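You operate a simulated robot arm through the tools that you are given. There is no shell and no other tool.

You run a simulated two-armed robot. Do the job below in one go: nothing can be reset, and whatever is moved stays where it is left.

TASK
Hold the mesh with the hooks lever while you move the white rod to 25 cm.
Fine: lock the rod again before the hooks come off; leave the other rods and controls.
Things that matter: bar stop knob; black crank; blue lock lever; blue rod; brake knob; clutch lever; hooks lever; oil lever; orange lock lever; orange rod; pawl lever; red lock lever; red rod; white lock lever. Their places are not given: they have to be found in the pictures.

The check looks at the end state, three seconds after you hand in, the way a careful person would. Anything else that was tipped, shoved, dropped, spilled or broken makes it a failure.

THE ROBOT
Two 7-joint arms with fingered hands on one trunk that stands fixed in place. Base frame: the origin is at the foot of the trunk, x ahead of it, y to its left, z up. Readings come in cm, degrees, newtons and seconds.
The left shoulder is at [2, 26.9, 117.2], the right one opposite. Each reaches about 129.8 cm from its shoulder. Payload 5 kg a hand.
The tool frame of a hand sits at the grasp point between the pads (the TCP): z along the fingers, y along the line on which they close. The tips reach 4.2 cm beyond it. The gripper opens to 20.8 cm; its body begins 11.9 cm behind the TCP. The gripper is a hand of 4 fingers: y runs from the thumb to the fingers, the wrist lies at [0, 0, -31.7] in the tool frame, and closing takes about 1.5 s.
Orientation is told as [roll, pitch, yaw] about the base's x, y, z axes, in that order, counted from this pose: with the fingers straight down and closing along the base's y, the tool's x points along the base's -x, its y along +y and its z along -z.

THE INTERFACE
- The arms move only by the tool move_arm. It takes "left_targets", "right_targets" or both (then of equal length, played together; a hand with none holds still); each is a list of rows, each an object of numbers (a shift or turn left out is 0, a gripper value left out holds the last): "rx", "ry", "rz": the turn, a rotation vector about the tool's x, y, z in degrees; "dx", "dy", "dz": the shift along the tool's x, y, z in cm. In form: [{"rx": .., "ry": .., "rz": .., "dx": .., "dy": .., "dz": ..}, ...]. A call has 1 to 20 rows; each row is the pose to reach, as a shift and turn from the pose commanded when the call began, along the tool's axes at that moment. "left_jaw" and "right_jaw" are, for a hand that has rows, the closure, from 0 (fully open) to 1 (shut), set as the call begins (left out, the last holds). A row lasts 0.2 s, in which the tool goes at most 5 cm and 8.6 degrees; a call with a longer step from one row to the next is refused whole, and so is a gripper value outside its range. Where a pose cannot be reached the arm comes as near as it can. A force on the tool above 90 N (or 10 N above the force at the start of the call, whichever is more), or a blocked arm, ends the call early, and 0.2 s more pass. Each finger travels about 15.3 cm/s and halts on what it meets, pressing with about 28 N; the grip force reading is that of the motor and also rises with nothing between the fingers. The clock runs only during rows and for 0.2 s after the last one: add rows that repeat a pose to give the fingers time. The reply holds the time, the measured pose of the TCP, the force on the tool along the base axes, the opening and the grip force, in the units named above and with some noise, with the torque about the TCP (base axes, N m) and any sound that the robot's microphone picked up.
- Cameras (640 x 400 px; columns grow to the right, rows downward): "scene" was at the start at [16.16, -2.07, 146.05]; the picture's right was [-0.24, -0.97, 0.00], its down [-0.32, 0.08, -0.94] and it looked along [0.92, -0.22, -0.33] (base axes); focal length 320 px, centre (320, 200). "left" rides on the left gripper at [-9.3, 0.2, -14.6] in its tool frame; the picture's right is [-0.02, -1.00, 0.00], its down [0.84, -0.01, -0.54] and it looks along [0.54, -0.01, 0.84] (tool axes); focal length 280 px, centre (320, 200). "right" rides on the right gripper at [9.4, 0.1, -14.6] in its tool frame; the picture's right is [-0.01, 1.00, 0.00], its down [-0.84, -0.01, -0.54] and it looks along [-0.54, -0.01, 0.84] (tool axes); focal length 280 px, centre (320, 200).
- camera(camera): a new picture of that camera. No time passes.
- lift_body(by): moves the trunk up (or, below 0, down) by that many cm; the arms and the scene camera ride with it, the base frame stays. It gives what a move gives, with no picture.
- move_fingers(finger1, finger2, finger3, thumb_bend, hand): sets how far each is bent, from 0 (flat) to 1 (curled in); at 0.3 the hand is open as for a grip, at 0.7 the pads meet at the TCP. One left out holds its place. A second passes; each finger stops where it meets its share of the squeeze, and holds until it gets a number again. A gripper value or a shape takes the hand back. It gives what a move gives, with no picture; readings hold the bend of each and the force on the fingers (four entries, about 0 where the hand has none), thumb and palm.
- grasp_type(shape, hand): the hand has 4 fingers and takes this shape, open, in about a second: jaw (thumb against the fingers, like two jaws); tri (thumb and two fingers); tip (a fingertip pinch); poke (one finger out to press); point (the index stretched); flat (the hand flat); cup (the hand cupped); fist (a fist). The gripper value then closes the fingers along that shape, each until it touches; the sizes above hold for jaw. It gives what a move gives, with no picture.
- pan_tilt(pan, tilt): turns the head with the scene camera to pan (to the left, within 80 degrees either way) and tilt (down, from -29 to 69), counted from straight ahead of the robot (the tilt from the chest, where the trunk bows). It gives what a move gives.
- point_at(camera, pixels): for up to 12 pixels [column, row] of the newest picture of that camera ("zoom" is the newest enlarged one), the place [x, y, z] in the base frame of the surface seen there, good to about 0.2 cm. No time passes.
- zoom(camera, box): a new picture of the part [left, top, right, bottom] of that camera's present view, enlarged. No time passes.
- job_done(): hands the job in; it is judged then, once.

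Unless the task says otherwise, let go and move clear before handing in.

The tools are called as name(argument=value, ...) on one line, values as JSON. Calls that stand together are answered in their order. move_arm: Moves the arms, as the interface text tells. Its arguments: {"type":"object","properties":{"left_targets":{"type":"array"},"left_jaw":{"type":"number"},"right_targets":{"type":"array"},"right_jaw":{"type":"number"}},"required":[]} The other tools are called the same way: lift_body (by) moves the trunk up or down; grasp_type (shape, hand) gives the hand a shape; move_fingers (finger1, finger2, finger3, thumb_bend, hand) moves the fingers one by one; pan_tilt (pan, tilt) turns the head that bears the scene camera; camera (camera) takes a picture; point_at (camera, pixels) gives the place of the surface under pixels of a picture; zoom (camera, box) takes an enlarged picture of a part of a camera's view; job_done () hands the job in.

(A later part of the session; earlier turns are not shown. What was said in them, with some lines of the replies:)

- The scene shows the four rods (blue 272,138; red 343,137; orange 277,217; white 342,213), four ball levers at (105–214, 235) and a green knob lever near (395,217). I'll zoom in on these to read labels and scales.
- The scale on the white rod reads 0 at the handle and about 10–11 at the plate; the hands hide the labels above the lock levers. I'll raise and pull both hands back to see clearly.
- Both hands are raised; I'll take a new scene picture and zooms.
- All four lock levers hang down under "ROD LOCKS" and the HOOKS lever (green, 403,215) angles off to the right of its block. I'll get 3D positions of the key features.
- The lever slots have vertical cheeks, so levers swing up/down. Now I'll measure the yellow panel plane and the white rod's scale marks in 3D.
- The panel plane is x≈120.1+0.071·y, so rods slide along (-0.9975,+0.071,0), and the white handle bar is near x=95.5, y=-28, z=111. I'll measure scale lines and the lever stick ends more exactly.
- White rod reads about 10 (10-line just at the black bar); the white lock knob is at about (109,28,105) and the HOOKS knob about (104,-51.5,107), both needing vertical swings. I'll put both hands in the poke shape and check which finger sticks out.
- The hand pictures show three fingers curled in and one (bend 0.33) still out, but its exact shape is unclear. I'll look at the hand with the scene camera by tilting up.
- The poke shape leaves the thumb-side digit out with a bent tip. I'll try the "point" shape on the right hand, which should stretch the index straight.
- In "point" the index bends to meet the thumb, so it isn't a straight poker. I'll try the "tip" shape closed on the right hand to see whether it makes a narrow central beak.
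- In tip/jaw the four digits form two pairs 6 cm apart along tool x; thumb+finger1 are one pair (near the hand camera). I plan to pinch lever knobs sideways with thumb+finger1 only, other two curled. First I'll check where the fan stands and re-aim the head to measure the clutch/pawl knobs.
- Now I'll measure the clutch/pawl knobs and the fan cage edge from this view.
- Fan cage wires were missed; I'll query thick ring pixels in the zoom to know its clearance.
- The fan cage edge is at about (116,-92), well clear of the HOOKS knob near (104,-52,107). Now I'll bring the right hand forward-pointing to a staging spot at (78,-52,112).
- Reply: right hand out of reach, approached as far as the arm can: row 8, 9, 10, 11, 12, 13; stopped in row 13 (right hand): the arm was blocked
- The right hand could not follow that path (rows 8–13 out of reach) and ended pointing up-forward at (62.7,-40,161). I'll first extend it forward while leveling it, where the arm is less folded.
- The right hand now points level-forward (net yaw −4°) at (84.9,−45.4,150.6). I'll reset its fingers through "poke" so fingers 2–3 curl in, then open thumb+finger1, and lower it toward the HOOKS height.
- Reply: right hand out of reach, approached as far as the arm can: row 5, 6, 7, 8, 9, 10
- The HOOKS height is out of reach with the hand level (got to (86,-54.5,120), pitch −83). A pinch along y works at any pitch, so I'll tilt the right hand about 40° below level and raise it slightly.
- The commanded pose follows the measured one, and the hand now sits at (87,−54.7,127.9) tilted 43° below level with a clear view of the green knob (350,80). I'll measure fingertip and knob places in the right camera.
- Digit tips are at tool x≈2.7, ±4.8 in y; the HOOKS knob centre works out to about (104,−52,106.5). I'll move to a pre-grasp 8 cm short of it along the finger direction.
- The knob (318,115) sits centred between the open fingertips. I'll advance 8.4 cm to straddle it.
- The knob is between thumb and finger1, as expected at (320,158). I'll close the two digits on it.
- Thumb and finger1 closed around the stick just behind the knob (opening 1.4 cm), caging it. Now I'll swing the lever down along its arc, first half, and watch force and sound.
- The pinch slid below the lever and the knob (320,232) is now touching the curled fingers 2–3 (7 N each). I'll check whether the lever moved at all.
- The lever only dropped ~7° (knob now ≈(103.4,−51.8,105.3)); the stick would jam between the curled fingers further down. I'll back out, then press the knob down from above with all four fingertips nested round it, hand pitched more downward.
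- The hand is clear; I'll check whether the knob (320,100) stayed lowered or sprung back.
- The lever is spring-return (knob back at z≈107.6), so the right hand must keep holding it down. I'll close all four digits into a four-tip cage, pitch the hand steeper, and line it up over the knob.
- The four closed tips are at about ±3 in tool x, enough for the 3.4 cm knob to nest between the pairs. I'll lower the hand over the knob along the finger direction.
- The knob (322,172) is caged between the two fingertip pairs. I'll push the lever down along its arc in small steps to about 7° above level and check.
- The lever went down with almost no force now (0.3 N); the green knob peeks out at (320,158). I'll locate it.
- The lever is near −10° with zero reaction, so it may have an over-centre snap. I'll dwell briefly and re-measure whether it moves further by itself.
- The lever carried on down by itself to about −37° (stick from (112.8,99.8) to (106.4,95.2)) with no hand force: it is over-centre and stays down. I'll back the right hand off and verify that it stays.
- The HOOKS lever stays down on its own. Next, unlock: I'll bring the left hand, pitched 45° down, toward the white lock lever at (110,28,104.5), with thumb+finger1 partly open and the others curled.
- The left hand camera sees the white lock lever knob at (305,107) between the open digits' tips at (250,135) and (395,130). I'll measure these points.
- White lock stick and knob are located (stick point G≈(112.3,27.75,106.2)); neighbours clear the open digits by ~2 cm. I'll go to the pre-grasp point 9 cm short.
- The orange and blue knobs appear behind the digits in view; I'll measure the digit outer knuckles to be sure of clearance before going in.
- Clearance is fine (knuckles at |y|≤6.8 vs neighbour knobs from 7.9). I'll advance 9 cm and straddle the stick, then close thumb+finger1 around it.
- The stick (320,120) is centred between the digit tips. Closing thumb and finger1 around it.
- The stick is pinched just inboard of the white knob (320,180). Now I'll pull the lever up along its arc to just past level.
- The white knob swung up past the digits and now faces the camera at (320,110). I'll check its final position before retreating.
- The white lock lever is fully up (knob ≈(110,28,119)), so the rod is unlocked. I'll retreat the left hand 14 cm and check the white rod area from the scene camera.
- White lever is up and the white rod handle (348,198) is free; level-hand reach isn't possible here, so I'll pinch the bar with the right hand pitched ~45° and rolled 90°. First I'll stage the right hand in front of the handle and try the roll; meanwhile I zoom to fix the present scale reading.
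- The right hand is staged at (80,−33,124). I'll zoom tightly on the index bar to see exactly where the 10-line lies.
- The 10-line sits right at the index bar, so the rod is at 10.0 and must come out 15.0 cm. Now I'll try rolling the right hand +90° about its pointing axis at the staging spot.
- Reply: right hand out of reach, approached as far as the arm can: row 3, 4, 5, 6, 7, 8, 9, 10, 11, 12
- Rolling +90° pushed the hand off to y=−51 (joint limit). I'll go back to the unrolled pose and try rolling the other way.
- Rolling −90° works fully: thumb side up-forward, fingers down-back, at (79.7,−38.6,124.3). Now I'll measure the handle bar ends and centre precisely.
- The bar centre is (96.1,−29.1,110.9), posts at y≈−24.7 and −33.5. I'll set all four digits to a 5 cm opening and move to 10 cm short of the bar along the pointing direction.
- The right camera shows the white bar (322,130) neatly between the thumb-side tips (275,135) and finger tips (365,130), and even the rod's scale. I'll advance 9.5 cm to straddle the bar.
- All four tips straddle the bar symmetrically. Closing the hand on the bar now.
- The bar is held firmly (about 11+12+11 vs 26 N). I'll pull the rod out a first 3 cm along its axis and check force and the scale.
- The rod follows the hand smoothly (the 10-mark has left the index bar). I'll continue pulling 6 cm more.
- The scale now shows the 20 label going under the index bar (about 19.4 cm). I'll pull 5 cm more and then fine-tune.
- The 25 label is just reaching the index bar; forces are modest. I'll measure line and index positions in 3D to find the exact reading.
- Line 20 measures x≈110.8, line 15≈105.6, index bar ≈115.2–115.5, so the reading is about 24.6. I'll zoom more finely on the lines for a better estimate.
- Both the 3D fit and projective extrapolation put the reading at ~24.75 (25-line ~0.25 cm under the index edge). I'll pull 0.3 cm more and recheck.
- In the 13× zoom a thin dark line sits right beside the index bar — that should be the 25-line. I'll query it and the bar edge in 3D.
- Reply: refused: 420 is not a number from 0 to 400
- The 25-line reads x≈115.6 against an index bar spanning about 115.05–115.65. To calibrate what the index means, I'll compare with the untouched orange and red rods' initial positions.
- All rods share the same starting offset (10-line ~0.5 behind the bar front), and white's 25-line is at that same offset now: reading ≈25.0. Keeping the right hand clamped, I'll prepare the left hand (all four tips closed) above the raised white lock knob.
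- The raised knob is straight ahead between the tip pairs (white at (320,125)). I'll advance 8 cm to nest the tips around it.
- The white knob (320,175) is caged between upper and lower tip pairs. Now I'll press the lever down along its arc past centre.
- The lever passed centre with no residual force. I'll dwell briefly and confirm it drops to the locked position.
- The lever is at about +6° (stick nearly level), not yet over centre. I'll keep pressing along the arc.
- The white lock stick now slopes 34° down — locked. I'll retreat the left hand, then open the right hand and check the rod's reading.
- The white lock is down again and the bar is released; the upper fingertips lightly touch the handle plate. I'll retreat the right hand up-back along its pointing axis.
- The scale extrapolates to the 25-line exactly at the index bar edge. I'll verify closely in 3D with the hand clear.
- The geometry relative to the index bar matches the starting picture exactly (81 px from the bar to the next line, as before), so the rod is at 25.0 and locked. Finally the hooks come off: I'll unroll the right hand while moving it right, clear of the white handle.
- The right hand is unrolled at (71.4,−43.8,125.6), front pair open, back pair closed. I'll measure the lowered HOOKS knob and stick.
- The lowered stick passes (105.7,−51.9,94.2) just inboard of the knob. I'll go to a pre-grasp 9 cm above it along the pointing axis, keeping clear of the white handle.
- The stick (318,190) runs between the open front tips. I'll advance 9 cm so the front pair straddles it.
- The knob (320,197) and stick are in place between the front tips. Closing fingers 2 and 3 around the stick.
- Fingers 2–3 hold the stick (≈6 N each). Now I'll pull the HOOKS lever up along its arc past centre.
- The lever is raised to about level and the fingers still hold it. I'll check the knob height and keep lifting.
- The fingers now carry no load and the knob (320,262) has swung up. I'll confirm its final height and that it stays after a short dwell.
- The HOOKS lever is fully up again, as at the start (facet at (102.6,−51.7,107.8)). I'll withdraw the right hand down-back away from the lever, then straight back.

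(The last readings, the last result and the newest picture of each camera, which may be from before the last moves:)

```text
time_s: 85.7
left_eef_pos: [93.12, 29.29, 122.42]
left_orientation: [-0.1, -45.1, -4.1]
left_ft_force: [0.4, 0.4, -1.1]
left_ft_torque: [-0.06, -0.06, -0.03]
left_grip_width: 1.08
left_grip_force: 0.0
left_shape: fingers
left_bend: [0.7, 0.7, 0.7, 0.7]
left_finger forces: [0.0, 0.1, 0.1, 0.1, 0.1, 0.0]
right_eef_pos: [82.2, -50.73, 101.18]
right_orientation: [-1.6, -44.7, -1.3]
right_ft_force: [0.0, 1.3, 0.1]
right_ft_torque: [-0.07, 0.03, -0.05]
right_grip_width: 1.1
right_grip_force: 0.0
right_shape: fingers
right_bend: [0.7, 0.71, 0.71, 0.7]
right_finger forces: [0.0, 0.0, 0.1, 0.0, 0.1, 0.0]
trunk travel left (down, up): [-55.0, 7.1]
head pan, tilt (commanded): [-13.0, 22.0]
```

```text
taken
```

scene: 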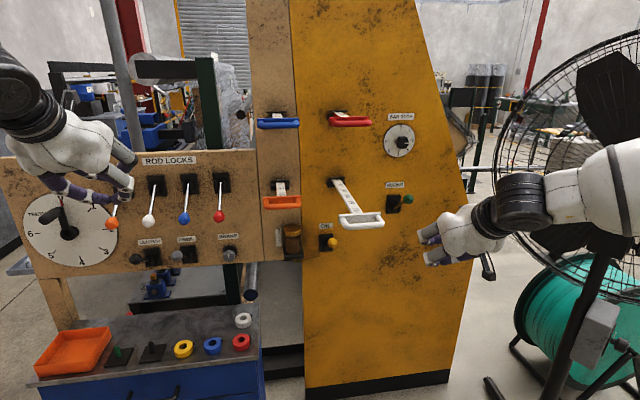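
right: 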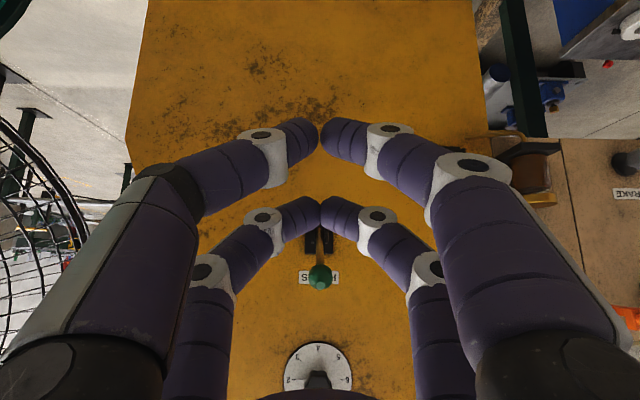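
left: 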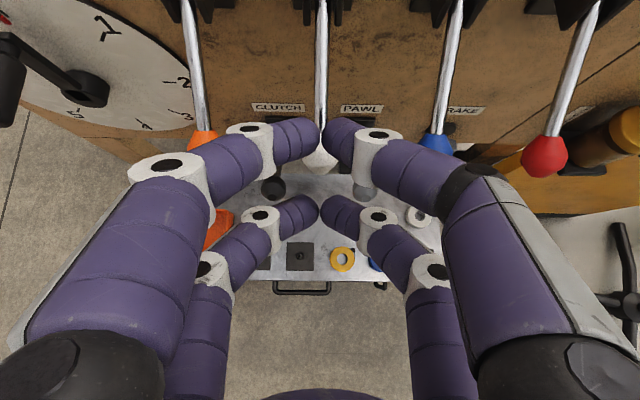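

All levers look right: HOOKS up, four lock levers down, white rod out. I'll move both hands further clear and take final check pictures.

move_arm(left_targets=[{"dz": -4}, {"dz": -8}, {"dz": -12}, {"dz": -16}], right_targets=[{"dz": -4}, {"dz": -8}, {"dz": -12}, {"dz": -16}])

camera(camera="scene")

zoom(camera="scene", box=[80, 140, 260, 280])

zoom(camera="scene", box=[250, 100, 430, 260])

zoom(camera="scene", box=[326, 172, 374, 208])

point_at(camera="zoom", pixels=[[170, 145], [190, 205], [230, 265], [260, 330], [120, 80], [200, 75], [400, 390]])

```text
time_s: 86.7
left_eef_pos: [81.76, 29.86, 133.85]
left_orientation: [0.0, -45.2, -4.2]
left_ft_force: [-1.7, 0.3, 0.6]
left_ft_torque: [0.04, -0.08, 0.01]
left_grip_width: 1.06
left_grip_force: 0.0
left_shape: fingers
left_bend: [0.7, 0.7, 0.7, 0.7]
left_finger forces: [0.1, 0.0, 0.0, 0.0, 0.0, 0.0]
right_eef_pos: [70.95, -50.05, 112.68]
right_orientation: [-1.5, -44.7, -1.3]
right_ft_force: [-1.1, 0.5, -0.3]
right_ft_torque: [0.0, -0.06, 0.04]
right_grip_width: 1.08
right_grip_force: 0.0
right_shape: fingers
right_bend: [0.7, 0.71, 0.71, 0.7]
right_finger forces: [0.0, 0.0, 0.0, 0.0, 0.0, 0.0]
trunk travel left (down, up): [-55.0, 7.1]
head pan, tilt (commanded): [-13.0, 22.0]
```

```text
taken
```

scene: 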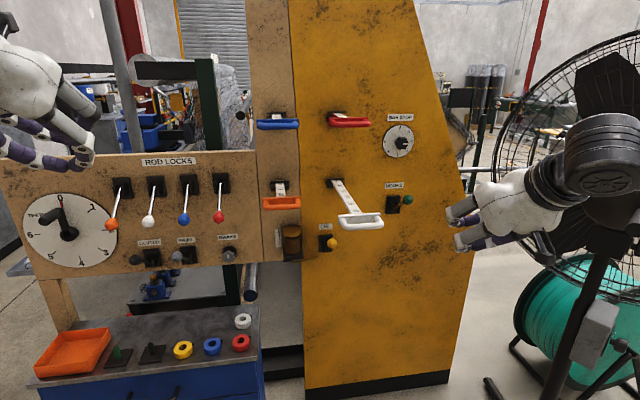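

```text
2.86 times, centred on (170, 210) of scene
```

zoom: 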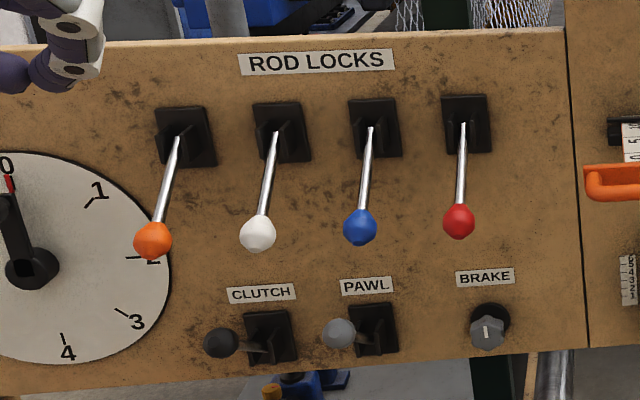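

```text
2.50 times, centred on (340, 180) of scene
```

zoom: 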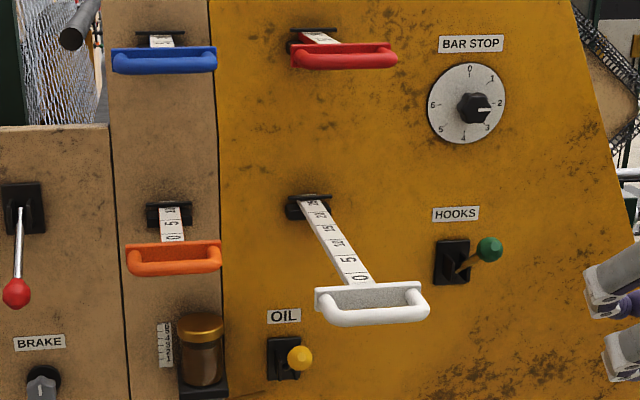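

```text
11.11 times, centred on (350, 190) of scene
```

zoom: 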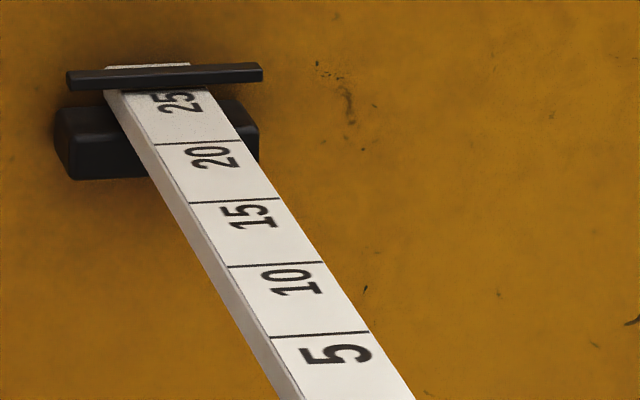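

```text
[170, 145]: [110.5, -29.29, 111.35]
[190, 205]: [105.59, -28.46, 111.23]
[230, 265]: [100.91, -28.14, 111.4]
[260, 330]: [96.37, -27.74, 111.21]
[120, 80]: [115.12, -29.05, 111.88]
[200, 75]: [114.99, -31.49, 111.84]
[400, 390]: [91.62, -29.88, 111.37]
```

The final pictures show:
- White rod: the 25 mark sits at the index bar, at the same offset the 10 mark had at the start.
- White lock lever: down again, level with the other three.
- HOOKS lever: back up.
- Other rods and controls: unchanged, and both hands are clear.

I'm handing in the job.

job_done()

```text
The job is handed in.
```

I moved the white rod to 25 cm, locked it again and then released the hooks, and I've handed the job in. The result of the check hasn't come back.

- **Hooks:** The HOOKS lever stays down by itself once it is pushed past halfway. It was down before I unlocked the rod, and I lifted it back up only after the rod was locked.
- **White rod:** I moved it out 15 cm from its start position. The 25 mark now sits at the index bar exactly where the 10 mark sat at the start. This assumes it started at exactly 10 cm. If the scale is meant to be read at the front edge of the bar, it would be up to about half a centimetre short.
- **White lock:** The lever is down again, level with the other three lock levers.
- **Everything else:** The other rods, lock levers and controls look unchanged in the final pictures, and both hands are clear of the machine.
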